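You operate a simulated robot arm through the tools that you are given. There is no shell and no other tool. Be economical: measure what you need, move in short steps, check, and stop when the job is done.

You run a simulated two-armed robot. Do the job below in one go: nothing can be reset, and whatever is moved stays where it is left.

JOB
Take the green guide wheel on the board of the grey stand and put it away on the deck board of the near winder. Fetch the yellow wax block and set it on top of the grey tape roll. Take the white felt pad on the board of the grey stand and put it away on the tool ledge. Switch the stand brake lever off. Take the jar with a yellow lid and put it on the bench top. Take the blue cap and put it on the shelf under the packing table. Open the top drawer of the repair stand. Any order will do. Set down upright: jar with a yellow lid. The stand brake lever goes to its stop.

The check looks at the end state, three seconds after you hand in, the way a careful person would. Anything else that was tipped, shoved, dropped, spilled or broken makes it a failure. Lids that push on must go on centred and level and be pressed home; caps that screw on are set level and turned clockwise until they are tight.

ROBOT AND FRAMES
Two 7-joint arms with vacuum grippers on one trunk, on a base that drives. Base frame: it is fixed to the floor where the robot stands at the start and does not move with it; the origin is under the middle of the robot, x ahead of it, y to its left, z up; the surface under the hand at the start is at about z = 580. Readings come in mm, rad, newtons and seconds.
The left shoulder is at the start at [70, 174, 929], the right one opposite. With the tool pointing down near the work surface each hand reaches from about 300 to 800 mm from the robot's upright axis, wherever it stands, measured 20 degrees to its own side. Places, roughly: bench top [1300, -2200, 800]; blue cap (5x5x3 cm) [4100, -2200, 900]; deck board of the near winder [-2200, 3300, 700]; green guide wheel (6x6x3 cm) [600, 100, 600]; grey tape roll (8x8x5 cm) [600, -100, 600]; jar with a yellow lid (7x7x10 cm) [4000, -400, 800]; shelf under the packing table [4000, -1000, 200]; stand brake lever [2100, 400, 700]; tool ledge (22x38 cm) [-4400, -1760, 880]; top drawer of the repair stand [100, -3800, 700]; white felt pad (9x6x5 cm) [1700, -100, 600]; yellow wax block (4x5x3 cm) [500, -400, 600]. Payload 3.5 kg a hand.
Tool frame (each hand has its own): the origin (TCP) lies in the middle of the cups' lips, and z points out of the cups. The gripper has 2 cups of 32 mm across, covering 32 by 80 mm (tool x, y); the bellows give 10 mm. With the vacuum on, a cup seals on a smooth face that it is pressed against (1 to 4 N); it does not hold porous or soft things. The pull reaches 76 N.
Orientation is that of the tool frame in the base frame, as [roll, pitch, yaw] about the fixed x, y, z axes, in that order (R = Rz(yaw) Ry(pitch) Rx(roll)). With the cups facing straight down, the tool's x points along the base's -x, its y along +y and its z along -z.

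CONTROLS
- The arms move only by the tool drive_tool. It takes "left_steps", "right_steps" or both (then of equal length, played together; a hand with none holds still); each is a list of rows, each a list of 7 numbers: the shift along the tool's x, y, z in units of 300 mm (1.0 is 300 mm), then the turn, a rotation vector about the tool's x, y, z in units of 60 degrees (1.0 is 60 degrees), then the vacuum: 1 switches it on, 0 off. In form: [[dx, dy, dz, rx, ry, rz, valve], ...]. A call has 1 to 12 rows; each row is the pose to reach, as a shift and turn from the pose commanded when the call began, along the tool's axes at that moment. A call with a number of a shift or a turn outside -1 to 1 is refused whole. Rows are played at 5 a second. More than 50 mm and 0.15 rad between two rows, or a gripper value outside its range, and nothing of the call is played. Where a pose cannot be reached the arm comes as near as it can. A force on the tool above 40 N (or 10 N above the force at the start of the call, whichever is more), or a blocked arm, ends the call early, and 0.2 s more pass. The pull builds up within a second once a cup has sealed. Time passes only in rows, and 0.2 s behind the last, so rows that repeat a pose give it time. It gives the time, the measured TCP pose, the force on the tool (base axes) and the pull of the vacuum at its end, in the units of the frame above (readings bear some noise), with the torque about the TCP (base axes, N m) and any sound that the robot's microphone picked up.
- Cameras (640 x 400 px; columns grow to the right, rows downward): "scene" is now at [128.6, -26.4, 1233.7]; the picture's right is [-0.28, -0.96, 0.00], its down [-0.67, 0.19, -0.72] and it looks along [0.69, -0.20, -0.69] (base axes); focal length 293 px, centre (320, 200). "left" rides on the left gripper at [74, -19, -110] in its tool frame; the picture's right is [0.25, 0.97, 0.00], its down [-0.77, 0.20, -0.60] and it looks along [-0.58, 0.15, 0.80] (tool axes); focal length 218 px, centre (320, 200). "right" rides on the right gripper at [74, 19, -110] in its tool frame; the picture's right is [-0.25, 0.97, 0.00], its down [-0.77, -0.20, -0.60] and it looks along [-0.58, -0.15, 0.80] (tool axes); focal length 218 px, centre (320, 200). There is no depth. A picture from a camera that has moved, and an enlarged one, comes with that camera's place and axes in the base frame and with its lens.
- grab_frame(camera): a new picture of that camera. No time passes.
- slide_trunk(by): slides the trunk up (or, below 0, down) by that many mm; the arms and the scene camera ride with it, the base frame stays. It gives what a move gives, with no picture.
- steer(legs): drives the robot by 1 to 6 legs, each [ahead, turn to the left] in mm and rad, along the robot's own axes; the way and the turn of a leg run together, so that a leg with both is an arc; at most 1500 mm and 3.142 rad a leg. The arms and the cameras ride along, it lands a little off, and it stops where it bumps. It gives what a move gives.
- aim_head(pan, tilt): turns the head with the scene camera to pan (to the left, within 1.501 rad either way) and tilt (down, from -0.506 to 1.204), counted from straight ahead of the robot. It gives what a move gives.
- zoom(camera, box): a new picture of the part [left, top, right, bottom] of that camera's present view, enlarged. No time passes.
- job_done(): hands the job in; it is judged then, once.

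Work in short steps. Places have to be worked out from the pictures, the camera data and where the tool is seen: move nearer, look again, correct. Check each grasp and each placing, and mend what went wrong. You have 186 turns and 174 pictures in all, those below and enlarged ones among them. Switch the vacuum off and draw the arms clear of the work before you hand the job in, unless the task says otherwise.

The tools are called after "Request:" by a JSON object that holds its "api" and its "payload". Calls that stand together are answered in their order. drive_tool: Moves the arms, as the interface text tells. Its arguments: {"type":"object","properties":{"left_steps":{"type":"array"},"right_steps":{"type":"array"}},"required":[]} The other tools are called the same way: slide_trunk (by) slides the trunk up or down; steer (legs) drives the base; aim_head (pan, tilt) turns the head that bears the scene camera; grab_frame (camera) takes a picture; zoom (camera, box) takes an enlarged picture of a part of a camera's view; job_done () hands the job in.

At the start:

```text
time: 0.0
left_position: [485.8, 117.5, 789.1]
left_tool_rot: [3.141, 0.0, -3.14]
left_force: [0.5, -0.6, -0.6]
left_ft_torque: [-0.01, -0.02, 0.0]
left_pull: 0.0
right_position: [415.7, -373.4, 853.5]
right_tool_rot: [3.141, 0.001, -3.142]
right_force: [-0.9, -1.0, -0.7]
right_ft_torque: [0.0, 0.03, -0.02]
right_pull: 0.0
trunk travel left (down, up): [-425.0, 415.0]
robot x, y, heading: [-0.8, 3.2, 0.0]
head pan, tilt: [-0.279, 0.764]
```

scene: 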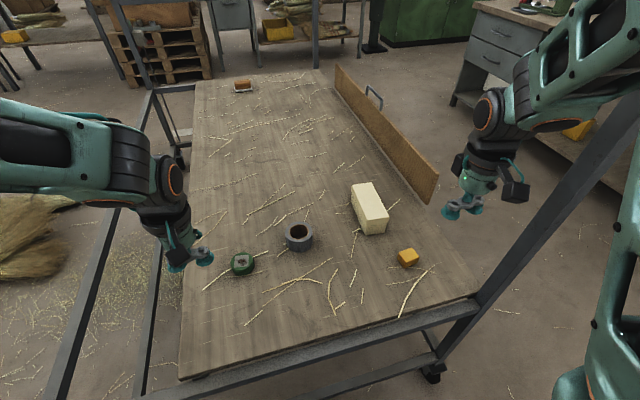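
right: 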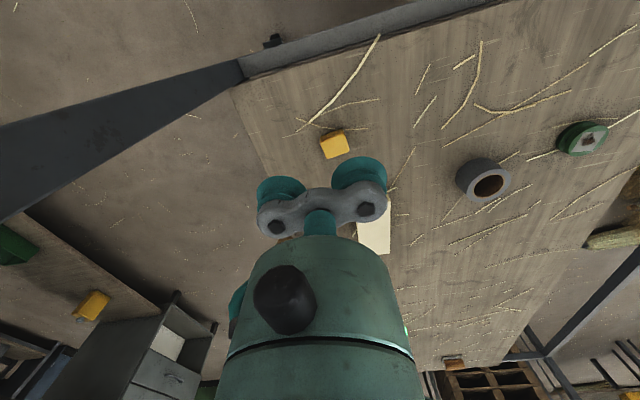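
left: 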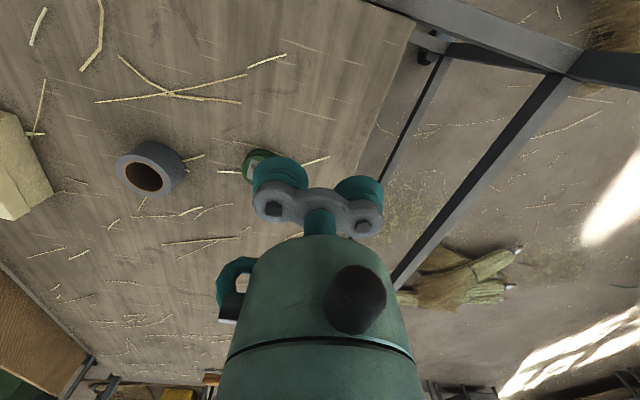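

I start with closer looks at the board objects, the wheel, roll, wax block and the far-end pad, to measure them before moving.

Request:
{"api": "zoom", "payload": {"camera": "scene", "box": [200, 170, 440, 320]}}

Request:
{"api": "zoom", "payload": {"camera": "scene", "box": [200, 60, 300, 122]}}

```text
2.67 times, centred on (320, 245) of scene
camera zoom: at [128.6, -26.4, 1233.7], right [-0.28, -0.96, 0.0], down [-0.67, 0.19, -0.72], along [0.69, -0.2, -0.69], focal length 780 px, centre (320, 80)
```

zoom: 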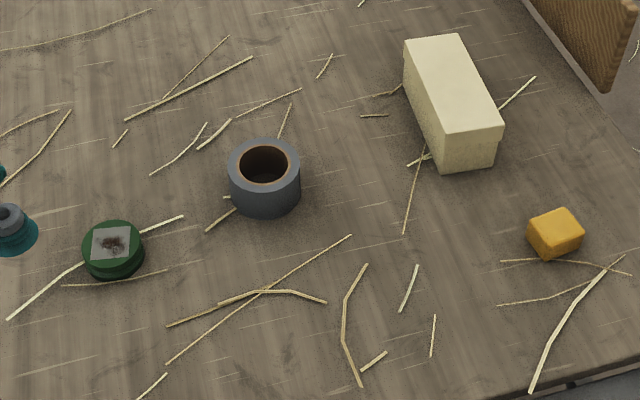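

```text
6.40 times, centred on (250, 91) of scene
camera zoom: at [128.6, -26.4, 1233.7], right [-0.28, -0.96, 0.0], down [-0.67, 0.19, -0.72], along [0.69, -0.2, -0.69], focal length 1872 px, centre (768, 898)
```

zoom: 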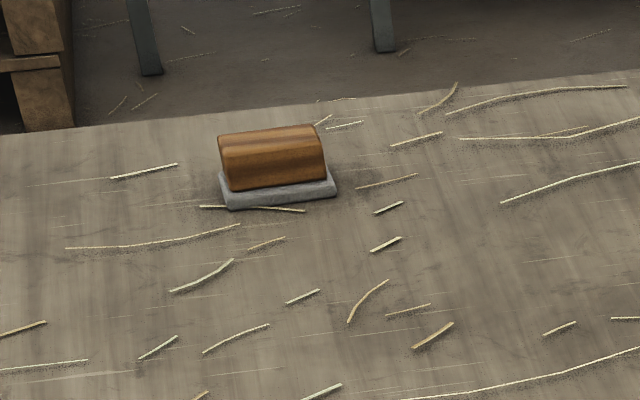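

The wax block is at about (493,-366, top 610), roll centre about (635,-113, top 630). I move the right hand above the wax block so that its +y cup will cover it, and look from there.

Request:
{"api": "drive_tool", "payload": {"right_steps": [[-0.064, -0.014, 0.127, 0, 0, 0, 0], [-0.128, -0.028, 0.255, 0, 0, 0, 0], [-0.192, -0.042, 0.382, 0, 0, 0, 0], [-0.257, -0.055, 0.51, 0, 0, 0, 0], [-0.257, -0.055, 0.51, 0, 0, 0, 0]]}}

Request:
{"api": "grab_frame", "payload": {"camera": "right"}}

Request:
{"api": "zoom", "payload": {"camera": "scene", "box": [260, 170, 500, 320]}}

```text
time: 1.2
left_position: [486.0, 117.3, 789.4]
left_tool_rot: [-3.141, 0.0, -3.141]
left_force: [-0.1, 0.9, 0.0]
left_ft_torque: [0.01, -0.04, 0.0]
left_pull: 0.1
right_position: [493.0, -388.7, 700.7]
right_tool_rot: [3.14, 0.002, 3.14]
right_force: [0.2, 0.2, 0.6]
right_ft_torque: [-0.02, 0.02, 0.01]
right_pull: 0.0
trunk travel left (down, up): [-425.0, 415.0]
robot x, y, heading: [1.1, -3.5, 0.004]
head pan, tilt: [-0.279, 0.764]
```

```text
168 pictures are left
camera right: at [420.9, -369.0, 811.8], right [0.25, 0.97, 0.0], down [0.77, -0.2, 0.61], along [0.59, -0.15, -0.8], focal length 218 px, centre (320, 200)
```

right: 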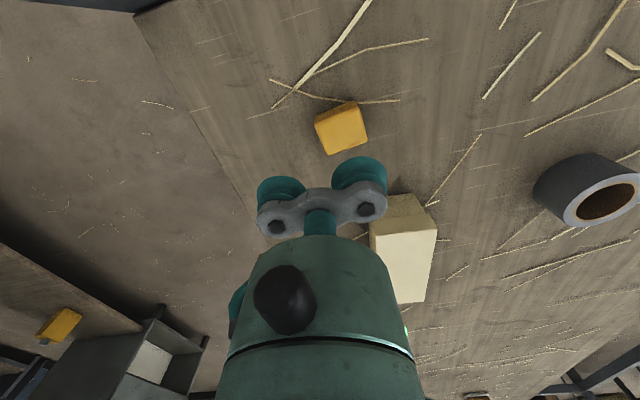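

```text
2.67 times, centred on (380, 245) of scene
camera zoom: at [127.9, -26.0, 1233.8], right [-0.28, -0.96, 0.0], down [-0.66, 0.19, -0.72], along [0.69, -0.2, -0.69], focal length 780 px, centre (160, 80)
```

zoom: 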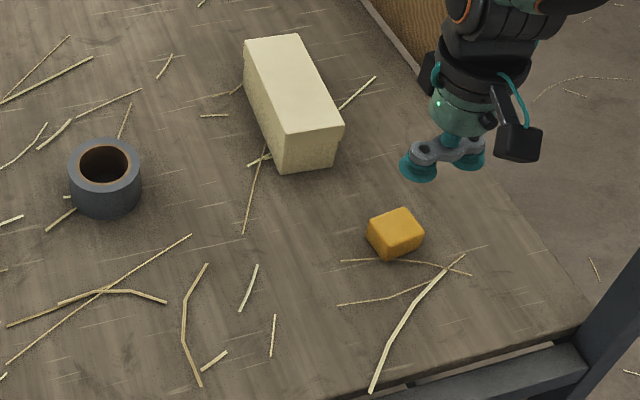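

I zoom in on the right camera to fix the wax block's top face centre.

Request:
{"api": "zoom", "payload": {"camera": "right", "box": [260, 80, 420, 180]}}

```text
4.00 times, centred on (340, 130) of right
camera zoom: at [420.9, -369.0, 811.8], right [0.25, 0.97, 0.0], down [0.77, -0.2, 0.61], along [0.59, -0.15, -0.8], focal length 873 px, centre (240, 480)
```

zoom: 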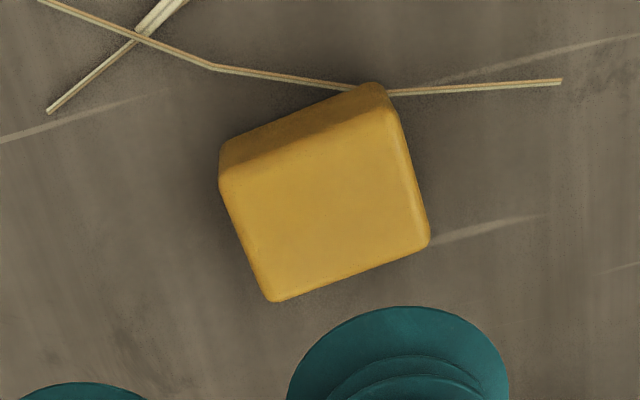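

The wax top centre computes to (496,-367,610), its sides nearly aligned with the axes. I lower the +y cup onto it with the vacuum on.

Request:
{"api": "drive_tool", "payload": {"right_steps": [[-0.0113, -0.0077, 0.15, 0, 0, 0, 1], [-0.0113, -0.0077, 0.26, 0, 0, 0, 1], [-0.0113, -0.0077, 0.295, 0, 0, 0, 1], [-0.0113, -0.0077, 0.305, 0, 0, 0, 1], [-0.0113, -0.0077, 0.312, 0, 0, 0, 1], [-0.0113, -0.0077, 0.312, 0, 0, 0, 1], [-0.0113, -0.0077, 0.312, 0, 0, 0, 1]]}}

Request:
{"api": "grab_frame", "payload": {"camera": "right"}}

```text
time: 2.8
left_position: [484.0, 117.3, 789.9]
left_tool_rot: [-3.14, 0.002, 3.141]
left_force: [0.5, 0.5, -0.3]
left_ft_torque: [-0.05, -0.06, -0.02]
left_pull: 0.1
right_position: [496.3, -392.6, 608.8]
right_tool_rot: [-3.14, 0.004, 3.141]
right_force: [4.7, -5.4, 19.5]
right_ft_torque: [1.29, 0.0, -0.13]
right_pull: 37.3
trunk travel left (down, up): [-425.0, 415.0]
robot x, y, heading: [-1.7, 1.9, 0.001]
head pan, tilt: [-0.279, 0.764]
```

```text
165 pictures are left
camera right: at [422.7, -373.1, 719.1], right [0.25, 0.97, 0.0], down [0.77, -0.2, 0.61], along [0.59, -0.15, -0.79], focal length 218 px, centre (320, 200)
```

right: 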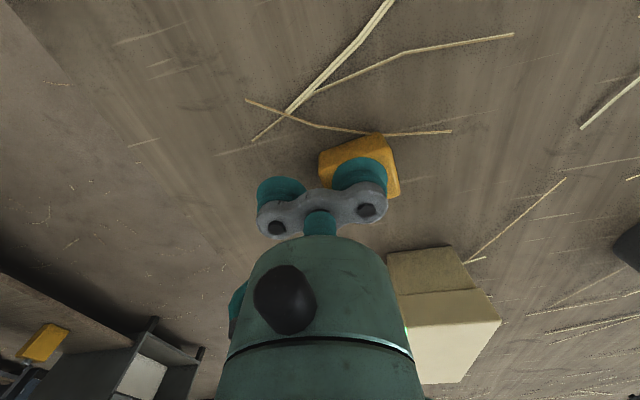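

One cup sealed (pull 37 N). I lift it clear and carry it over the roll, then look.

Request:
{"api": "drive_tool", "payload": {"right_steps": [[0, 0, -0.1, 0, 0, 0, 1], [0, 0, -0.25, 0, 0, 0, 1], [0, 0, -0.4, 0, 0, 0, 1], [0, 0, -0.5, 0, 0, 0, 1], [-0.08, 0.14, -0.5, 0, 0, 0, 1], [-0.16, 0.28, -0.5, 0, 0, 0, 1], [-0.24, 0.42, -0.5, 0, 0, 0, 1], [-0.32, 0.56, -0.5, 0, 0, 0, 1], [-0.4, 0.7, -0.5, 0, 0, 0, 1], [-0.462, 0.845, -0.48, 0, 0, 0, 1], [-0.462, 0.845, -0.35, 0, 0, 0, 1], [-0.462, 0.845, -0.35, 0, 0, 0, 1]]}}

Request:
{"api": "grab_frame", "payload": {"camera": "right"}}

Request:
{"api": "zoom", "payload": {"camera": "scene", "box": [200, 145, 440, 295]}}

```text
time: 5.4
left_position: [485.4, 117.4, 789.3]
left_tool_rot: [-3.141, -0.001, -3.142]
left_force: [-1.0, -0.3, -0.1]
left_ft_torque: [-0.02, -0.02, 0.0]
left_pull: 0.1
right_position: [636.3, -136.7, 712.9]
right_tool_rot: [3.141, 0.001, 3.14]
right_force: [0.2, 0.8, -0.3]
right_ft_torque: [0.91, 0.01, 0.01]
right_pull: 37.8
trunk travel left (down, up): [-425.0, 415.0]
robot x, y, heading: [3.2, -2.7, 0.001]
head pan, tilt: [-0.279, 0.764]
```

```text
164 pictures are left
camera right: at [562.1, -118.6, 823.5], right [0.25, 0.97, 0.0], down [0.77, -0.2, 0.6], along [0.59, -0.15, -0.8], focal length 218 px, centre (320, 200)
```

right: 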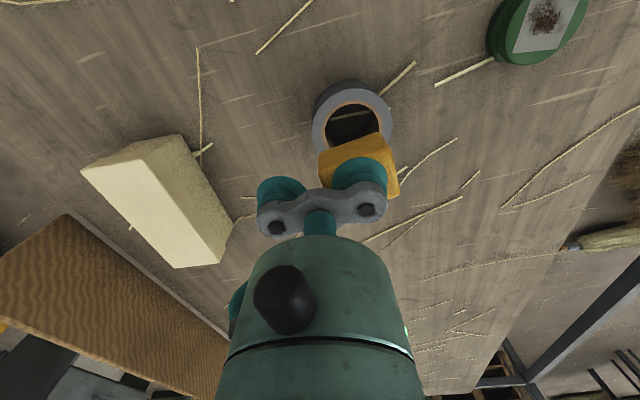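

```text
2.67 times, centred on (320, 220) of scene
camera zoom: at [128.0, -25.7, 1233.8], right [-0.28, -0.96, 0.0], down [-0.66, 0.19, -0.72], along [0.69, -0.2, -0.69], focal length 780 px, centre (320, 147)
```

zoom: 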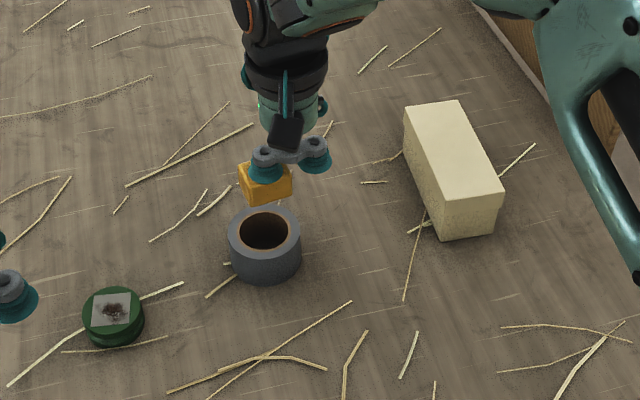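

I zoom to measure roll versus wax precisely.

Request:
{"api": "zoom", "payload": {"camera": "right", "box": [272, 70, 432, 170]}}

```text
4.00 times, centred on (352, 120) of right
camera zoom: at [562.1, -118.6, 823.5], right [0.25, 0.97, 0.0], down [0.77, -0.2, 0.6], along [0.59, -0.15, -0.8], focal length 873 px, centre (192, 520)
```

zoom: 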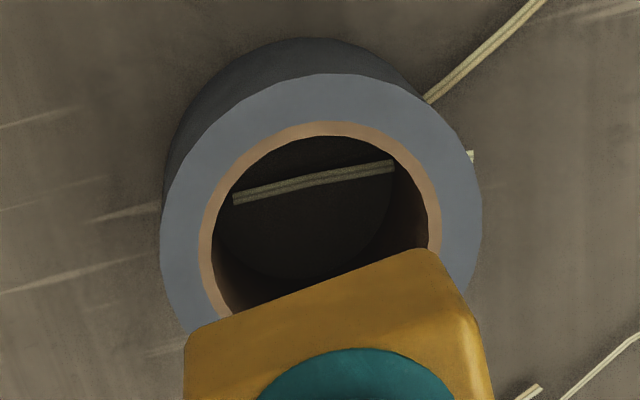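

Comparing both cameras, the roll centre sits about 5 mm further +y and 3 mm nearer than the wax. I correct that and lower to just above contact.

Request:
{"api": "drive_tool", "payload": {"right_steps": [[0.01, 0.0167, 0.05, 0, 0, 0, 1], [0.01, 0.0167, 0.12, 0, 0, 0, 1], [0.01, 0.0167, 0.15, 0, 0, 0, 1], [0.01, 0.0167, 0.15, 0, 0, 0, 1]]}}

Request:
{"api": "zoom", "payload": {"camera": "right", "box": [272, 100, 432, 200]}}

Request:
{"api": "zoom", "payload": {"camera": "scene", "box": [256, 200, 352, 260]}}

```text
time: 6.4
left_position: [486.4, 117.5, 788.4]
left_tool_rot: [-3.141, -0.001, 3.14]
left_force: [0.1, 0.4, -0.4]
left_ft_torque: [0.0, 0.02, 0.02]
left_pull: 0.0
right_position: [633.0, -135.1, 666.6]
right_tool_rot: [-3.14, 0.0, -3.14]
right_force: [0.3, -0.5, -0.4]
right_ft_torque: [0.91, 0.01, 0.0]
right_pull: 37.7
trunk travel left (down, up): [-425.0, 415.0]
robot x, y, heading: [-0.7, 1.4, 0.001]
head pan, tilt: [-0.279, 0.764]
```

```text
4.00 times, centred on (352, 150) of right
camera zoom: at [559.9, -115.7, 776.9], right [0.25, 0.97, 0.0], down [0.77, -0.2, 0.6], along [0.58, -0.15, -0.8], focal length 873 px, centre (192, 400)
```

zoom: 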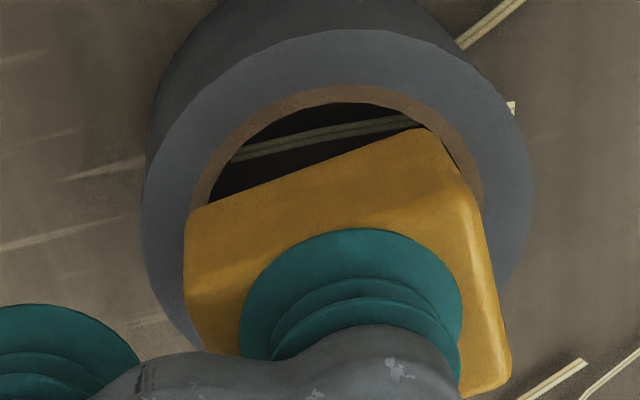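

```text
6.67 times, centred on (304, 230) of scene
camera zoom: at [128.6, -26.4, 1233.7], right [-0.28, -0.96, 0.0], down [-0.67, 0.19, -0.72], along [0.69, -0.2, -0.69], focal length 1950 px, centre (427, 0)
```

zoom: 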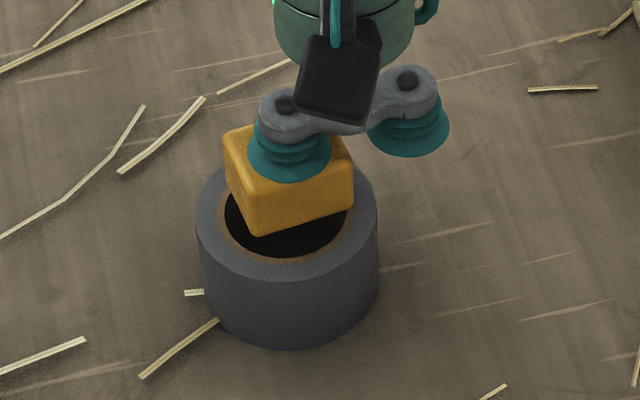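

Wax and roll are aligned within about 2 mm; I nudge +2 mm in y and lower to contact, checking the force before release.

Request:
{"api": "drive_tool", "payload": {"right_steps": [[0, 0.0067, 0.0, 0, 0, 0, 1], [0, 0.0067, 0.008, 0, 0, 0, 1], [0, 0.0067, 0.016, 0, 0, 0, 1], [0, 0.0067, 0.02, 0, 0, 0, 1], [0, 0.0067, 0.02, 0, 0, 0, 1]]}}

Request:
{"api": "zoom", "payload": {"camera": "scene", "box": [256, 200, 352, 260]}}

```text
time: 7.6
left_position: [486.2, 116.5, 789.2]
left_tool_rot: [-3.141, 0.001, -3.141]
left_force: [0.0, 0.1, 0.4]
left_ft_torque: [-0.04, 0.02, -0.02]
left_pull: 0.0
right_position: [633.0, -130.9, 659.1]
right_tool_rot: [3.141, 0.0, -3.141]
right_force: [-0.4, 0.4, 0.3]
right_ft_torque: [0.87, 0.0, 0.03]
right_pull: 37.7
trunk travel left (down, up): [-425.0, 415.0]
robot x, y, heading: [-1.3, 1.5, 0.002]
head pan, tilt: [-0.279, 0.764]
```

```text
6.67 times, centred on (304, 230) of scene
camera zoom: at [128.6, -26.3, 1233.7], right [-0.28, -0.96, 0.0], down [-0.67, 0.19, -0.72], along [0.69, -0.2, -0.69], focal length 1950 px, centre (427, 0)
```

zoom: 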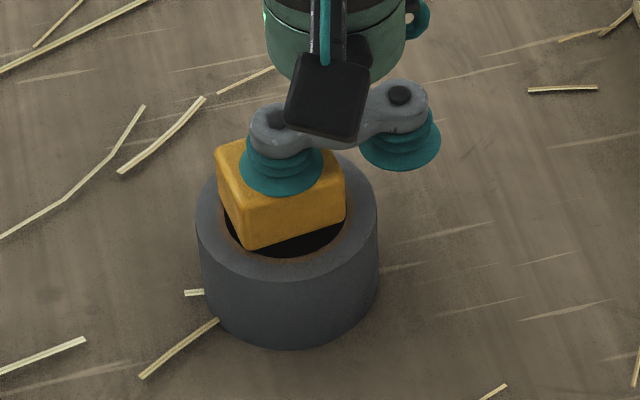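

No contact yet. I check the right camera for the fore-aft alignment.

Request:
{"api": "zoom", "payload": {"camera": "right", "box": [272, 110, 432, 210]}}

```text
4.00 times, centred on (352, 160) of right
camera zoom: at [559.1, -111.9, 770.8], right [0.25, 0.97, 0.0], down [0.77, -0.2, 0.6], along [0.58, -0.15, -0.8], focal length 873 px, centre (192, 360)
```

zoom: 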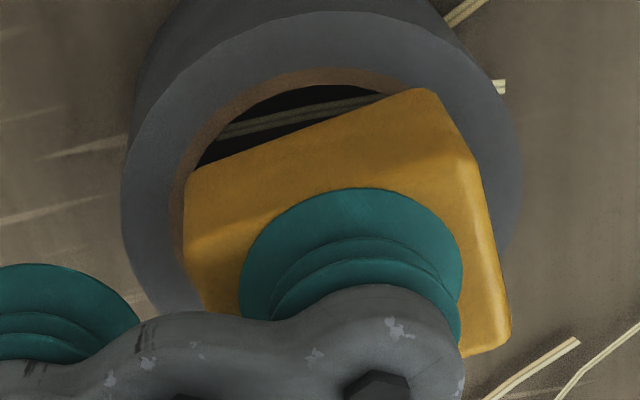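

The wax is about 2.5 mm too far +y; I shift back, then lower in 1 mm steps until contact.

Request:
{"api": "drive_tool", "payload": {"right_steps": [[0, -0.0083, 0.0, 0, 0, 0, 1], [0, -0.0083, 0.004, 0, 0, 0, 1], [0, -0.0083, 0.008, 0, 0, 0, 1], [0, -0.0083, 0.01, 0, 0, 0, 1], [0, -0.0083, 0.01, 0, 0, 0, 1]]}}

Request:
{"api": "zoom", "payload": {"camera": "right", "box": [272, 110, 432, 210]}}

Request:
{"api": "zoom", "payload": {"camera": "scene", "box": [256, 200, 352, 260]}}

```text
time: 8.8
left_position: [485.7, 118.2, 789.2]
left_tool_rot: [-3.141, 0.001, -3.141]
left_force: [-0.6, 0.6, 0.3]
left_ft_torque: [0.02, 0.01, -0.02]
left_pull: 0.1
right_position: [632.6, -134.9, 657.6]
right_tool_rot: [3.141, 0.0, -3.141]
right_force: [0.0, 0.9, -0.1]
right_ft_torque: [0.88, 0.04, 0.03]
right_pull: 37.9
trunk travel left (down, up): [-425.0, 415.0]
robot x, y, heading: [2.3, -0.8, -0.004]
head pan, tilt: [-0.279, 0.764]
```

```text
4.00 times, centred on (352, 160) of right
camera zoom: at [559.3, -114.9, 768.2], right [0.25, 0.97, 0.0], down [0.77, -0.2, 0.6], along [0.58, -0.15, -0.8], focal length 873 px, centre (192, 360)
```

zoom: 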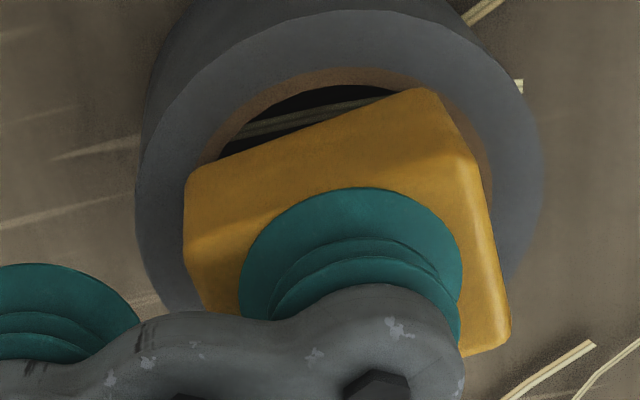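

```text
6.67 times, centred on (304, 230) of scene
camera zoom: at [128.6, -26.3, 1233.7], right [-0.28, -0.96, 0.0], down [-0.67, 0.19, -0.72], along [0.69, -0.2, -0.69], focal length 1950 px, centre (427, 0)
```

zoom: 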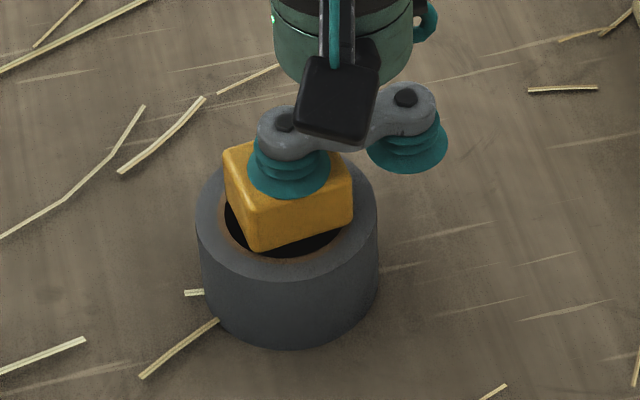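

Well centred now; I lower on until the force shows contact.

Request:
{"api": "drive_tool", "payload": {"right_steps": [[0.003, 0, 0.004, 0, 0, 0, 1], [0.003, 0, 0.008, 0, 0, 0, 1], [0.003, 0, 0.012, 0, 0, 0, 1], [0.003, 0, 0.015, 0, 0, 0, 1], [0.003, 0, 0.015, 0, 0, 0, 1]]}}

Request:
{"api": "zoom", "payload": {"camera": "scene", "box": [256, 200, 352, 260]}}

```text
time: 10.0
left_position: [484.7, 117.3, 790.1]
left_tool_rot: [3.14, 0.002, -3.141]
left_force: [-0.6, 0.2, 0.3]
left_ft_torque: [0.01, 0.02, -0.02]
left_pull: 0.1
right_position: [630.9, -133.9, 653.6]
right_tool_rot: [3.141, 0.004, 3.141]
right_force: [0.0, 1.0, 9.1]
right_ft_torque: [1.05, 0.03, 0.01]
right_pull: 37.6
trunk travel left (down, up): [-425.0, 415.0]
robot x, y, heading: [0.8, 2.1, 0.001]
head pan, tilt: [-0.279, 0.764]
```

```text
6.67 times, centred on (304, 230) of scene
camera zoom: at [127.4, -25.9, 1234.0], right [-0.27, -0.96, 0.0], down [-0.66, 0.19, -0.72], along [0.7, -0.2, -0.69], focal length 1950 px, centre (427, 0)
```

zoom: 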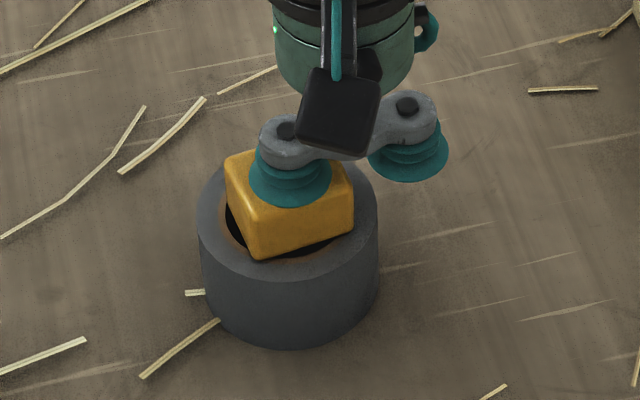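

Contact at 9 N with the corners on the ring. I release, wait, and lift away.

Request:
{"api": "drive_tool", "payload": {"right_steps": [[0, 0, -0.005, 0, 0, 0, 0], [0, 0, -0.005, 0, 0, 0, 0], [0, 0, -0.005, 0, 0, 0, 0], [0, 0, -0.005, 0, 0, 0, 0], [0, 0, -0.02, 0, 0, 0, 0], [0, 0, -0.06, 0, 0, 0, 0], [0, 0, -0.2, 0, 0, 0, 0], [0, 0, -0.36, 0, 0, 0, 0]]}}

Request:
{"api": "zoom", "payload": {"camera": "scene", "box": [236, 190, 364, 270]}}

Request:
{"api": "grab_frame", "payload": {"camera": "right"}}

```text
time: 11.8
left_position: [485.8, 117.5, 789.6]
left_tool_rot: [3.141, 0.0, 3.141]
left_force: [-0.7, -0.4, 0.2]
left_ft_torque: [0.0, 0.0, 0.01]
left_pull: 0.0
right_position: [631.9, -136.6, 758.5]
right_tool_rot: [3.141, -0.001, -3.141]
right_force: [-0.8, 0.7, 0.3]
right_ft_torque: [-0.02, 0.0, 0.0]
right_pull: 0.1
trunk travel left (down, up): [-425.0, 415.0]
robot x, y, heading: [-1.8, -1.5, 0.0]
head pan, tilt: [-0.279, 0.764]
```

```text
5.00 times, centred on (300, 230) of scene
camera zoom: at [127.8, -26.2, 1233.8], right [-0.28, -0.96, 0.0], down [-0.66, 0.19, -0.72], along [0.69, -0.2, -0.69], focal length 1463 px, centre (420, 50)
```

zoom: 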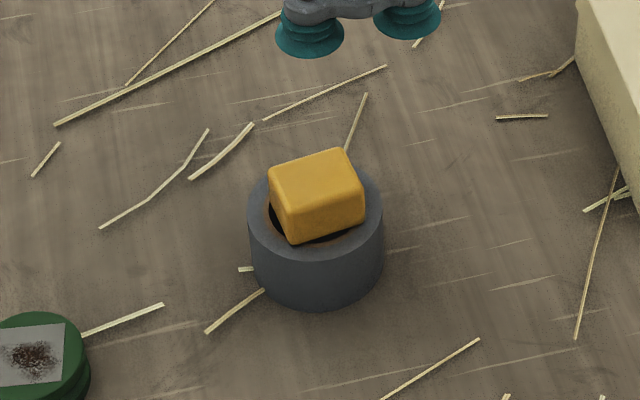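

```text
153 pictures are left
camera right: at [558.1, -116.3, 870.4], right [0.25, 0.97, 0.0], down [0.77, -0.2, 0.6], along [0.58, -0.15, -0.8], focal length 218 px, centre (320, 200)
```

right: 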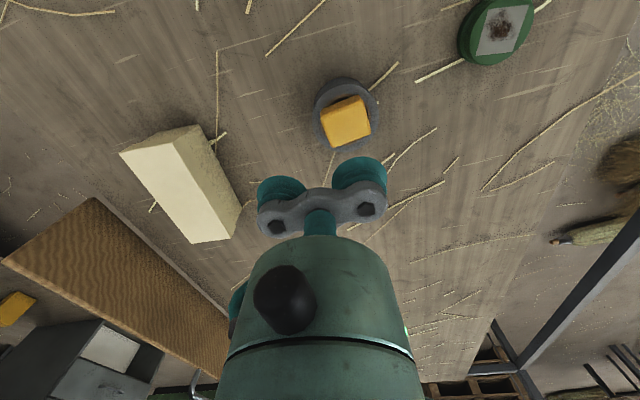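

The wax block sits level on the roll. Next the green wheel: I move the left hand over it (approx. (597,46)) and look closely for a smooth face.

Request:
{"api": "drive_tool", "payload": {"left_steps": [[-0.12, -0.08, 0.04, 0, 0, 0, 0], [-0.24, -0.16, 0.1, 0, 0, 0, 0], [-0.37, -0.24, 0.18, 0, 0, 0, 0], [-0.37, -0.24, 0.3, 0, 0, 0, 0], [-0.37, -0.24, 0.3, 0, 0, 0, 0]], "right_steps": [[0.1, -0.14, -0.03, 0, 0, 0, 0], [0.2, -0.28, -0.06, 0, 0, 0, 0], [0.3, -0.42, -0.1, 0, 0, 0, 0], [0.4, -0.56, -0.15, 0, 0, 0, 0], [0.5, -0.7, -0.15, 0, 0, 0, 0]]}}

Request:
{"api": "zoom", "payload": {"camera": "left", "box": [200, 60, 400, 185]}}

Request:
{"api": "zoom", "payload": {"camera": "scene", "box": [200, 225, 296, 285]}}

```text
refused: row 1 steps farther than a row can; nothing moved
```

```text
3.20 times, centred on (300, 122) of left
camera zoom: at [410.9, 97.9, 899.0], right [-0.25, 0.97, 0.0], down [0.77, 0.2, 0.6], along [0.59, 0.15, -0.8], focal length 698 px, centre (384, 448)
```

zoom: 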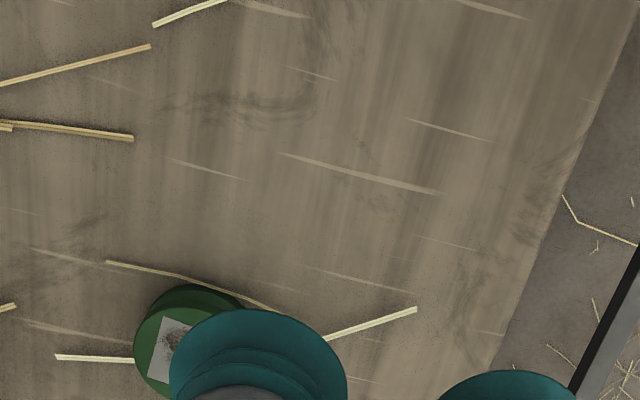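

```text
6.67 times, centred on (248, 255) of scene
camera zoom: at [127.8, -26.2, 1233.8], right [-0.28, -0.96, 0.0], down [-0.66, 0.19, -0.72], along [0.69, -0.2, -0.69], focal length 1950 px, centre (800, -167)
```

zoom: 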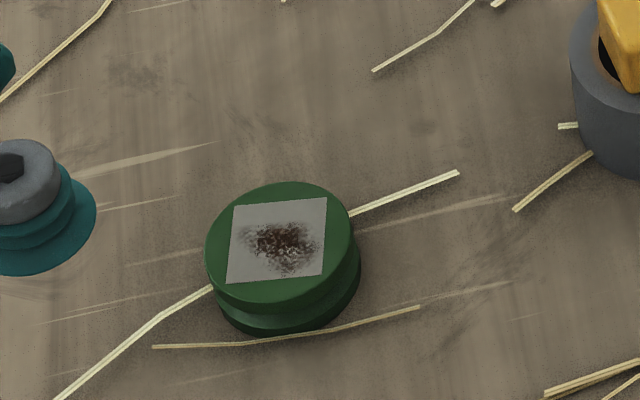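

The right-hand row was too long. I redo it with smaller steps; wheel centre at about (594,47), so the −y cup of the left hand needs TCP (594,71).

Request:
{"api": "drive_tool", "payload": {"left_steps": [[-0.09, -0.04, 0.06, 0, 0, 0, 0], [-0.18, -0.08, 0.12, 0, 0, 0, 0], [-0.27, -0.12, 0.18, 0, 0, 0, 0], [-0.36, -0.157, 0.25, 0, 0, 0, 0], [-0.36, -0.157, 0.3, 0, 0, 0, 0]], "right_steps": [[0.08, -0.12, -0.03, 0, 0, 0, 0], [0.16, -0.24, -0.06, 0, 0, 0, 0], [0.24, -0.36, -0.1, 0, 0, 0, 0], [0.32, -0.48, -0.15, 0, 0, 0, 0], [0.4, -0.6, -0.15, 0, 0, 0, 0]]}}

Request:
{"api": "zoom", "payload": {"camera": "left", "box": [200, 60, 400, 185]}}

```text
time: 13.0
left_position: [594.3, 68.7, 699.4]
left_tool_rot: [3.14, 0.0, -3.141]
left_force: [-0.4, -0.6, -0.8]
left_ft_torque: [0.04, -0.02, 0.01]
left_pull: 0.1
right_position: [508.2, -315.9, 805.3]
right_tool_rot: [3.14, 0.001, 3.14]
right_force: [-1.0, -0.7, 0.0]
right_ft_torque: [-0.02, 0.0, 0.02]
right_pull: 0.1
trunk travel left (down, up): [-425.0, 415.0]
robot x, y, heading: [-2.3, -2.1, -0.002]
head pan, tilt: [-0.279, 0.764]
```

```text
3.20 times, centred on (300, 122) of left
camera zoom: at [519.0, 50.0, 808.9], right [-0.25, 0.97, 0.0], down [0.77, 0.2, 0.6], along [0.59, 0.15, -0.8], focal length 698 px, centre (384, 448)
```

zoom: 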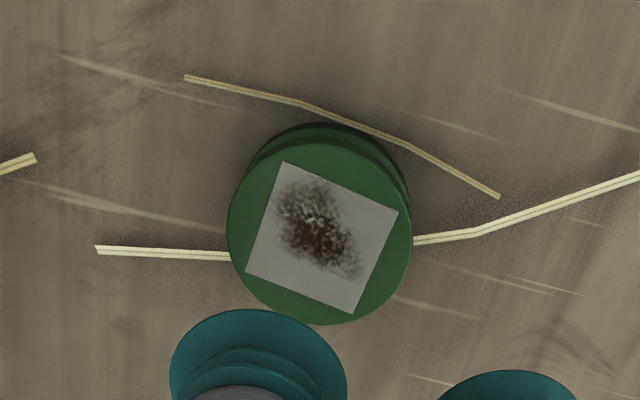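

Wheel top centre computes to (594,50). I shift +4.5 mm y and lower the −y cup onto it.

Request:
{"api": "drive_tool", "payload": {"left_steps": [[0.0, 0.015, 0.15, 0, 0, 0, 1], [0.0, 0.015, 0.26, 0, 0, 0, 1], [0.0, 0.015, 0.29, 0, 0, 0, 1], [0.0, 0.015, 0.298, 0, 0, 0, 1], [0.0, 0.015, 0.304, 0, 0, 0, 1], [0.0, 0.015, 0.308, 0, 0, 0, 1], [0.0, 0.015, 0.308, 0, 0, 0, 1], [0.0, 0.015, 0.308, 0, 0, 0, 1], [0.0, 0.015, 0.308, 0, 0, 0, 1]]}}

Request:
{"api": "zoom", "payload": {"camera": "left", "box": [200, 85, 400, 210]}}

```text
time: 15.0
left_position: [594.3, 73.3, 607.5]
left_tool_rot: [3.14, 0.0, 3.14]
left_force: [0.7, -0.2, -0.1]
left_ft_torque: [-0.83, 0.02, -0.11]
left_pull: 38.1
right_position: [510.1, -314.1, 803.8]
right_tool_rot: [3.141, 0.0, 3.14]
right_force: [-0.4, 0.2, -0.5]
right_ft_torque: [0.03, 0.02, -0.01]
right_pull: 0.1
trunk travel left (down, up): [-425.0, 415.0]
robot x, y, heading: [2.9, -3.3, 0.002]
head pan, tilt: [-0.279, 0.764]
```

```text
3.20 times, centred on (300, 148) of left
camera zoom: at [519.6, 54.8, 716.5], right [-0.25, 0.97, 0.0], down [0.77, 0.2, 0.6], along [0.58, 0.15, -0.8], focal length 698 px, centre (384, 368)
```

zoom: 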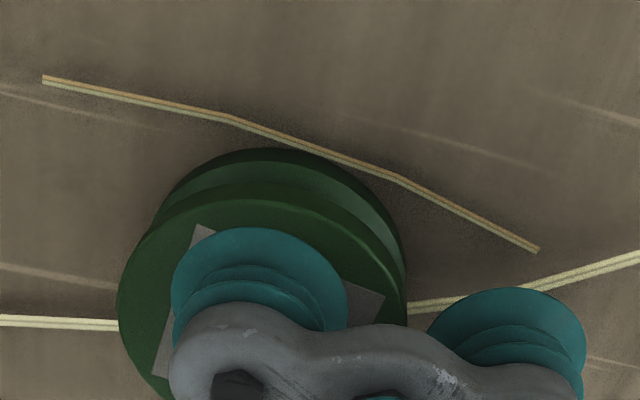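

Sealed at 38 N. I lift the wheel high and draw it in, then look around to plan the drive.

Request:
{"api": "drive_tool", "payload": {"left_steps": [[0, 0, -0.1, 0, 0, 0, 1], [0, 0, -0.25, 0, 0, 0, 1], [0, 0, -0.4, 0, 0, 0, 1], [0, 0, -0.55, 0, 0, 0, 1], [0.1, 0.03, -0.65, 0, 0, 0, 1], [0.22, 0.08, -0.7, 0, 0, 0, 1], [0.35, 0.13, -0.7, 0, 0, 0, 1], [0.48, 0.18, -0.7, 0, 0, 0, 1], [0.6, 0.23, -0.7, 0, 0, 0, 1], [0.7, 0.25, -0.7, 0, 0, 0, 1]], "right_steps": [[0, 0, -0.05, 0, 0, 0, 0], [0, 0, -0.1, 0, 0, 0, 0], [0.05, 0, -0.1, 0, 0, 0, 0], [0.1, 0, -0.1, 0, 0, 0, 0], [0.15, 0, -0.1, 0, 0, 0, 0], [0.2, 0, -0.1, 0, 0, 0, 0], [0.25, 0, -0.1, 0, 0, 0, 0], [0.3, 0, -0.1, 0, 0, 0, 0], [0.3, 0, -0.1, 0, 0, 0, 0], [0.3, 0, -0.1, 0, 0, 0, 0]]}}

Request:
{"api": "aim_head", "payload": {"pan": 0.5, "tilt": 0.35}}

Request:
{"api": "grab_frame", "payload": {"camera": "scene"}}

```text
time: 17.2
left_position: [383.1, 148.6, 817.8]
left_tool_rot: [-3.139, 0.0, -3.141]
left_force: [0.1, -0.1, -0.8]
left_ft_torque: [-0.79, -0.01, 0.0]
left_pull: 37.9
right_position: [420.5, -314.6, 836.6]
right_tool_rot: [3.141, 0.002, 3.14]
right_force: [-0.4, 0.4, -0.4]
right_ft_torque: [0.02, 0.01, 0.02]
right_pull: 0.1
trunk travel left (down, up): [-425.0, 415.0]
robot x, y, heading: [1.4, -0.9, 0.002]
head pan, tilt: [-0.279, 0.764]
```

```text
time: 18.3
left_position: [383.7, 147.9, 815.9]
left_tool_rot: [3.14, 0.0, -3.141]
left_force: [0.2, 0.5, -0.6]
left_ft_torque: [-0.84, 0.03, 0.0]
left_pull: 37.6
right_position: [422.0, -314.2, 835.3]
right_tool_rot: [-3.141, 0.0, -3.14]
right_force: [-0.2, -0.3, -0.6]
right_ft_torque: [0.01, -0.02, -0.02]
right_pull: 0.2
trunk travel left (down, up): [-425.0, 415.0]
robot x, y, heading: [-1.9, 0.5, 0.004]
head pan, tilt: [0.499, 0.351]
```

```text
148 pictures are left
camera scene: at [131.3, 40.7, 1270.4], right [0.48, -0.88, 0.0], down [-0.3, -0.16, -0.94], along [0.82, 0.45, -0.34], focal length 293 px, centre (320, 200)
```

scene: 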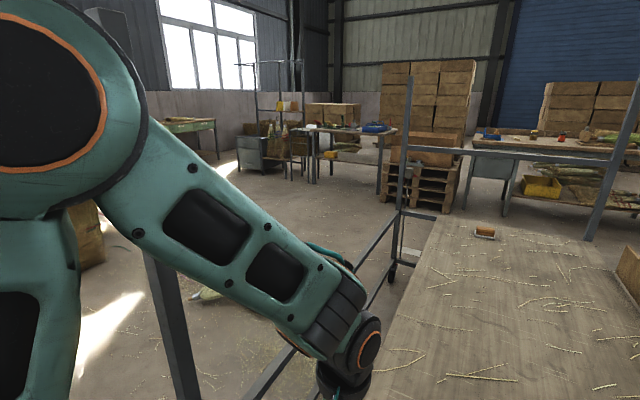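

The stand frame reaches y≈445 on the left with a sheaf on the floor beyond; the right side seems wider. I look to the right before driving.

Request:
{"api": "aim_head", "payload": {"pan": -0.8, "tilt": 0.4}}

Request:
{"api": "grab_frame", "payload": {"camera": "scene"}}

```text
time: 19.8
left_position: [383.7, 147.9, 816.1]
left_tool_rot: [3.141, 0.001, 3.141]
left_force: [0.9, -0.9, -0.7]
left_ft_torque: [-0.77, -0.01, -0.01]
left_pull: 37.5
right_position: [420.8, -315.1, 835.8]
right_tool_rot: [-3.14, 0.002, 3.141]
right_force: [-0.4, 0.3, 0.5]
right_ft_torque: [0.02, -0.03, 0.0]
right_pull: 0.0
trunk travel left (down, up): [-425.0, 415.0]
robot x, y, heading: [0.9, 0.4, -0.004]
head pan, tilt: [-0.799, 0.4]
```

```text
147 pictures are left
camera scene: at [114.1, -70.2, 1265.9], right [-0.72, -0.7, 0.0], down [-0.27, 0.28, -0.92], along [0.64, -0.66, -0.39], focal length 293 px, centre (320, 200)
```

scene: 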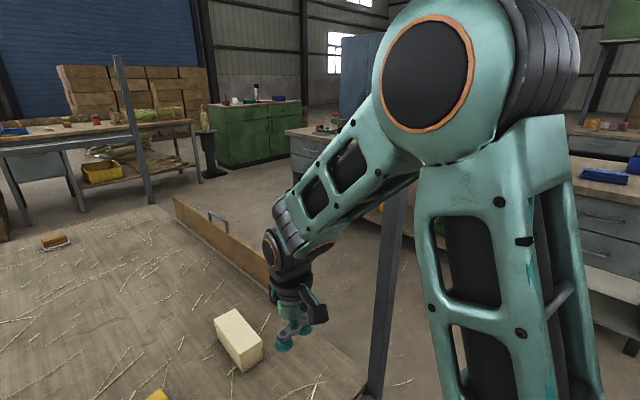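

The right-hand corridor (y≈-1150) is wide. I back off, turn right, pass along the stand and stop beyond its far end for a look.

Request:
{"api": "steer", "payload": {"legs": [[-500, 0], [0, -1.571], [1150, 0], [0, 1.571], [1500, 0], [1500, 0]]}}

Request:
{"api": "aim_head", "payload": {"pan": 1.0, "tilt": 0.35}}

Request:
{"api": "grab_frame", "payload": {"camera": "scene"}}

```text
time: 50.0
left_position: [2939.8, -987.7, 815.4]
left_tool_rot: [3.14, 0.0, 3.132]
left_force: [-0.1, -0.6, -1.1]
left_ft_torque: [-0.77, -0.01, -0.05]
left_pull: 38.2
right_position: [2971.6, -1451.9, 834.8]
right_tool_rot: [3.141, -0.001, 3.129]
right_force: [-0.4, 1.3, 0.6]
right_ft_torque: [0.03, 0.01, -0.03]
right_pull: 0.0
trunk travel left (down, up): [-425.0, 415.0]
robot x, y, heading: [2559.1, -1131.7, -0.005]
head pan, tilt: [-0.799, 0.4]
```

```text
time: 51.9
left_position: [2940.1, -990.1, 816.6]
left_tool_rot: [3.142, 0.0, 3.132]
left_force: [-0.3, 0.2, -2.0]
left_ft_torque: [-0.77, -0.04, -0.04]
left_pull: 38.0
right_position: [2972.5, -1452.0, 835.6]
right_tool_rot: [-3.141, 0.001, 3.13]
right_force: [-0.1, 0.0, 0.0]
right_ft_torque: [0.0, -0.01, 0.01]
right_pull: 0.0
trunk travel left (down, up): [-425.0, 415.0]
robot x, y, heading: [2553.8, -1131.4, -0.015]
head pan, tilt: [1.0, 0.351]
```

```text
146 pictures are left
camera scene: at [2655.2, -1059.5, 1270.5], right [0.84, -0.55, 0.0], down [-0.19, -0.29, -0.94], along [0.52, 0.78, -0.34], focal length 293 px, centre (320, 200)
```

scene: 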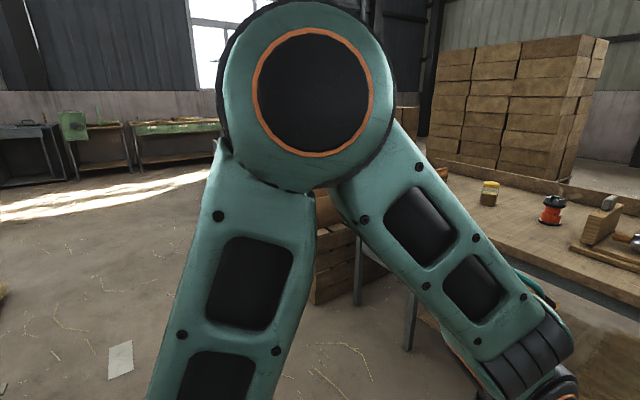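

The way is clear and the jar is visible on the packing table. I turn and drive to the far end of the stand, facing it.

Request:
{"api": "steer", "payload": {"legs": [[0, 1.58], [1280, 0], [0, 1.571]]}}

Request:
{"api": "aim_head", "payload": {"pan": -0.1, "tilt": 0.65}}

Request:
{"api": "grab_frame", "payload": {"camera": "scene"}}

```text
time: 66.0
left_position: [2147.2, 6.7, 817.2]
left_tool_rot: [3.141, 0.0, -0.004]
left_force: [0.0, -0.1, -1.8]
left_ft_torque: [0.74, 0.0, -0.06]
left_pull: 37.3
right_position: [2112.7, 468.6, 836.3]
right_tool_rot: [-3.141, -0.002, -0.004]
right_force: [-0.4, -0.2, 0.2]
right_ft_torque: [-0.01, 0.04, -0.01]
right_pull: 0.0
trunk travel left (down, up): [-425.0, 415.0]
robot x, y, heading: [2530.3, 152.4, 3.141]
head pan, tilt: [1.0, 0.351]
```

```text
time: 67.3
left_position: [2147.3, 7.3, 816.2]
left_tool_rot: [3.141, 0.0, -0.002]
left_force: [0.9, -0.5, -1.7]
left_ft_torque: [0.79, -0.02, -0.06]
left_pull: 38.7
right_position: [2111.5, 469.3, 834.9]
right_tool_rot: [3.141, 0.001, -0.006]
right_force: [-0.3, -0.7, -0.4]
right_ft_torque: [-0.02, -0.01, 0.05]
right_pull: 0.2
trunk travel left (down, up): [-425.0, 415.0]
robot x, y, heading: [2533.1, 154.0, 3.136]
head pan, tilt: [-0.099, 0.649]
```

```text
145 pictures are left
camera scene: at [2394.9, 158.6, 1243.4], right [0.1, 0.99, 0.0], down [0.6, -0.06, -0.8], along [-0.79, 0.08, -0.6], focal length 293 px, centre (320, 200)
```

scene: 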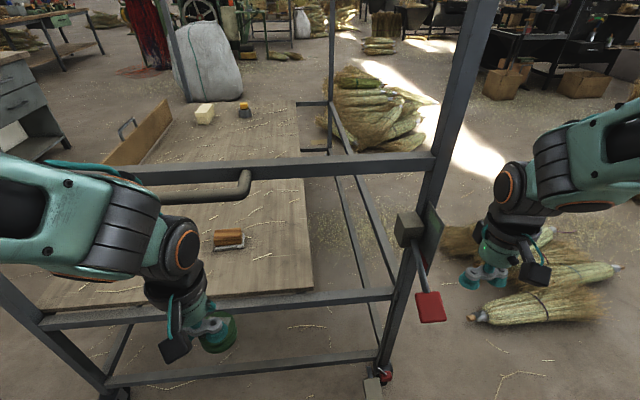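

The red-handled lever hangs from a box on the corner post and the pad is behind an upper rail. I zoom on the lever and on the pad.

Request:
{"api": "zoom", "payload": {"camera": "scene", "box": [360, 180, 488, 340]}}

Request:
{"api": "zoom", "payload": {"camera": "scene", "box": [140, 150, 340, 275]}}

```text
2.50 times, centred on (424, 260) of scene
camera zoom: at [2394.9, 158.6, 1243.4], right [0.1, 0.99, 0.0], down [0.6, -0.06, -0.8], along [-0.79, 0.08, -0.6], focal length 731 px, centre (60, 50)
```

zoom: 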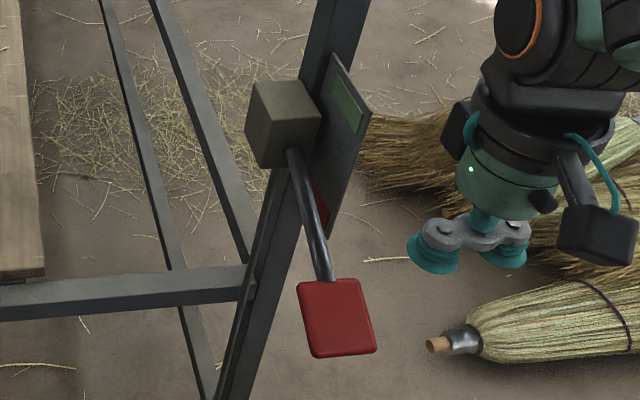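

```text
3.20 times, centred on (240, 212) of scene
camera zoom: at [2394.9, 158.6, 1243.4], right [0.1, 0.99, 0.0], down [0.6, -0.06, -0.8], along [-0.79, 0.08, -0.6], focal length 936 px, centre (576, 160)
```

zoom: 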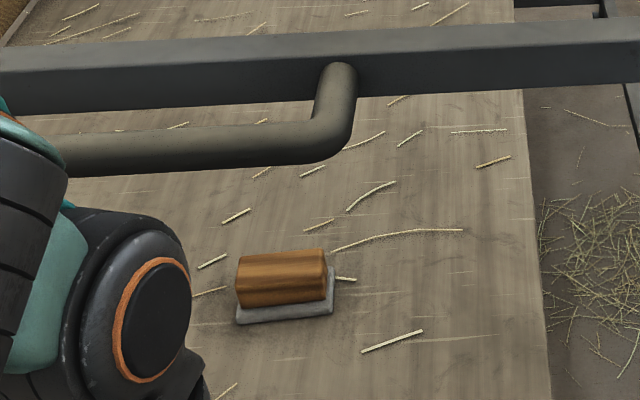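

A plate behind the lever has a green mark above and red below; I need a closer look for which is "off".

Request:
{"api": "grab_frame", "payload": {"camera": "right"}}

Request:
{"api": "zoom", "payload": {"camera": "scene", "box": [404, 196, 444, 246]}}

```text
142 pictures are left
camera right: at [2185.9, 449.8, 946.6], right [-0.26, -0.97, 0.0], down [-0.77, 0.21, 0.6], along [-0.58, 0.16, -0.8], focal length 218 px, centre (320, 200)
```

right: 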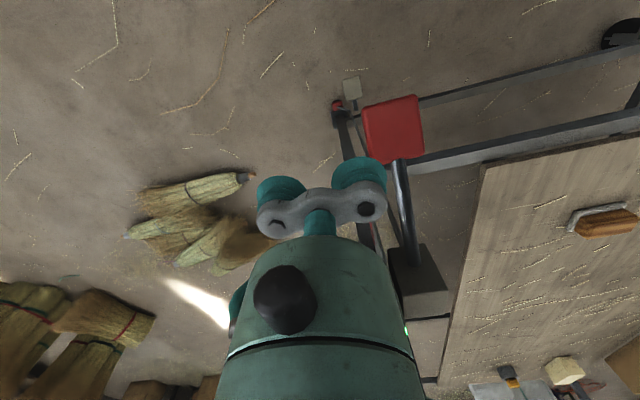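

```text
8.00 times, centred on (424, 221) of scene
camera zoom: at [2394.9, 158.6, 1243.4], right [0.1, 0.99, 0.0], down [0.6, -0.06, -0.8], along [-0.79, 0.08, -0.6], focal length 2341 px, centre (-512, 32)
```

zoom: 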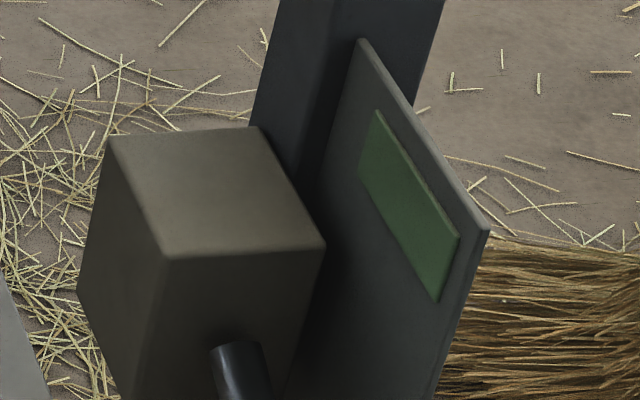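

Triangulation puts the red handle at about (2097,401,740), its box at about (1955,395,810). I look at the lower part of the plate to be sure of the marks.

Request:
{"api": "zoom", "payload": {"camera": "scene", "box": [400, 225, 448, 325]}}

Request:
{"api": "zoom", "payload": {"camera": "right", "box": [320, 80, 480, 320]}}

```text
4.00 times, centred on (424, 275) of scene
camera zoom: at [2394.9, 158.6, 1243.4], right [0.1, 0.99, 0.0], down [0.6, -0.06, -0.8], along [-0.79, 0.08, -0.6], focal length 1170 px, centre (-96, -100)
```

zoom: 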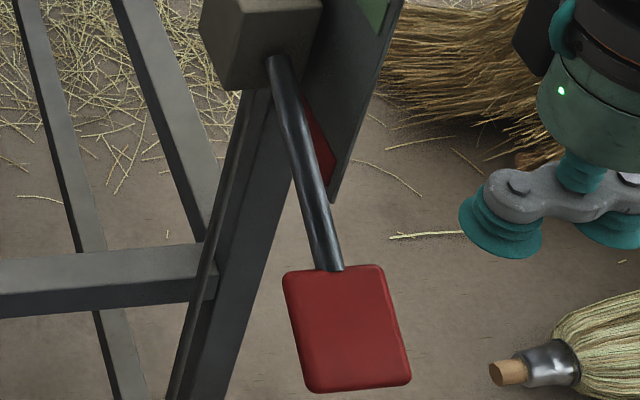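

```text
1.67 times, centred on (400, 200) of right
camera zoom: at [2185.9, 449.8, 946.6], right [-0.26, -0.97, 0.0], down [-0.77, 0.21, 0.6], along [-0.58, 0.16, -0.8], focal length 364 px, centre (187, 200)
```

zoom: 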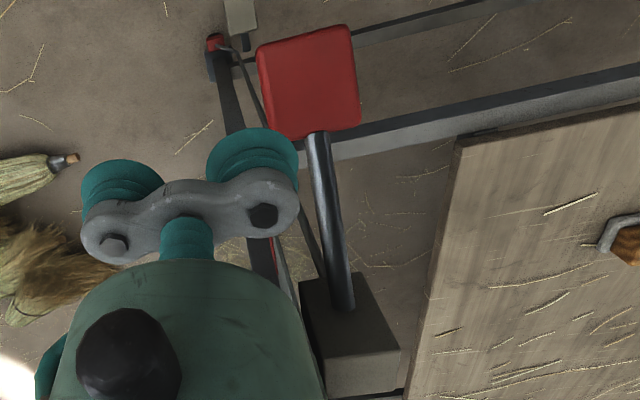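

The lever points about 23° down at the red mark with green at the top, so "off" is the upper stop. I will lift it from below with the right gripper pointing forward; first I back off 200 mm and swing the tool 60° while lowering it.

Request:
{"api": "steer", "payload": {"legs": [[-200, 0]]}}

Request:
{"api": "drive_tool", "payload": {"right_steps": [[0, 0.03, 0.05, 0, -0.125, 0, 0], [0, 0.06, 0.1, 0, -0.25, 0, 0], [0, 0.09, 0.16, 0, -0.375, 0, 0], [0, 0.12, 0.22, 0, -0.5, 0, 0], [0, 0.15, 0.28, 0, -0.625, 0, 0], [0, 0.18, 0.34, 0, -0.75, 0, 0], [0, 0.21, 0.4, 0, -0.875, 0, 0], [0, 0.227, 0.45, 0, -1.0, 0, 0], [0, 0.227, 0.45, 0, -1.0, 0, 0]]}}

```text
time: 68.9
left_position: [2343.9, 6.9, 816.7]
left_tool_rot: [3.14, 0.001, -0.01]
left_force: [-0.3, 0.4, -0.7]
left_ft_torque: [0.76, -0.02, -0.03]
left_pull: 38.5
right_position: [2312.9, 471.1, 836.1]
right_tool_rot: [-3.141, 0.001, -0.01]
right_force: [0.0, 0.0, 0.5]
right_ft_torque: [0.01, 0.04, 0.01]
right_pull: 0.1
trunk travel left (down, up): [-425.0, 415.0]
robot x, y, heading: [2727.1, 150.9, 3.131]
head pan, tilt: [-0.099, 0.649]
```

```text
time: 70.9
left_position: [2345.0, 5.5, 816.9]
left_tool_rot: [-3.141, -0.001, -0.01]
left_force: [0.2, -0.3, -0.8]
left_ft_torque: [0.82, 0.0, -0.05]
left_pull: 37.4
right_position: [2274.5, 402.5, 674.4]
right_tool_rot: [-3.137, 1.048, -0.007]
right_force: [-0.3, 0.3, 0.1]
right_ft_torque: [0.06, 0.02, -0.03]
right_pull: 0.0
right hand out of reach, approached as far as the arm can: row 4, 5, 6, 7, 8, 9
trunk travel left (down, up): [-425.0, 415.0]
robot x, y, heading: [2730.1, 152.0, 3.13]
head pan, tilt: [-0.099, 0.649]
```

The pose was only a little out of reach (too close to the robot). I move forward while completing the last 30° of the swing.

Request:
{"api": "drive_tool", "payload": {"right_steps": [[-0.04, 0, 0.09, 0, 0, 0, 0], [-0.08, 0, 0.18, 0, -0.12, 0, 0], [-0.12, 0, 0.26, 0, -0.24, 0, 0], [-0.16, 0, 0.33, 0, -0.36, 0, 0], [-0.191, 0, 0.398, 0, -0.48, 0, 0], [-0.191, 0, 0.398, 0, -0.5, 0, 0], [-0.191, 0, 0.398, 0, -0.5, 0, 0]]}}

Request:
{"api": "grab_frame", "payload": {"camera": "scene"}}

```text
time: 72.5
left_position: [2343.6, 7.1, 815.3]
left_tool_rot: [-3.14, 0.0, -0.008]
left_force: [-0.3, -0.2, -0.9]
left_ft_torque: [0.77, 0.01, -0.01]
left_pull: 37.8
right_position: [2140.9, 404.4, 665.2]
right_tool_rot: [0.095, 1.57, -3.057]
right_force: [-0.1, 0.6, 0.7]
right_ft_torque: [0.0, 0.0, -0.02]
right_pull: 0.0
trunk travel left (down, up): [-425.0, 415.0]
robot x, y, heading: [2728.2, 151.7, 3.134]
head pan, tilt: [-0.099, 0.649]
```

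```text
138 pictures are left
camera scene: at [2592.2, 158.0, 1243.4], right [0.11, 0.99, 0.0], down [0.6, -0.07, -0.8], along [-0.79, 0.09, -0.6], focal length 293 px, centre (320, 200)
```

scene: 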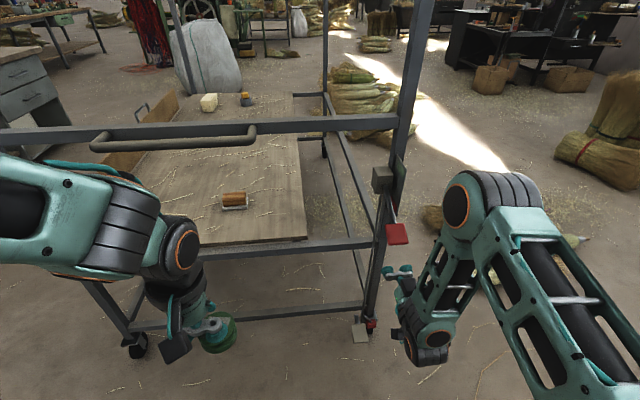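

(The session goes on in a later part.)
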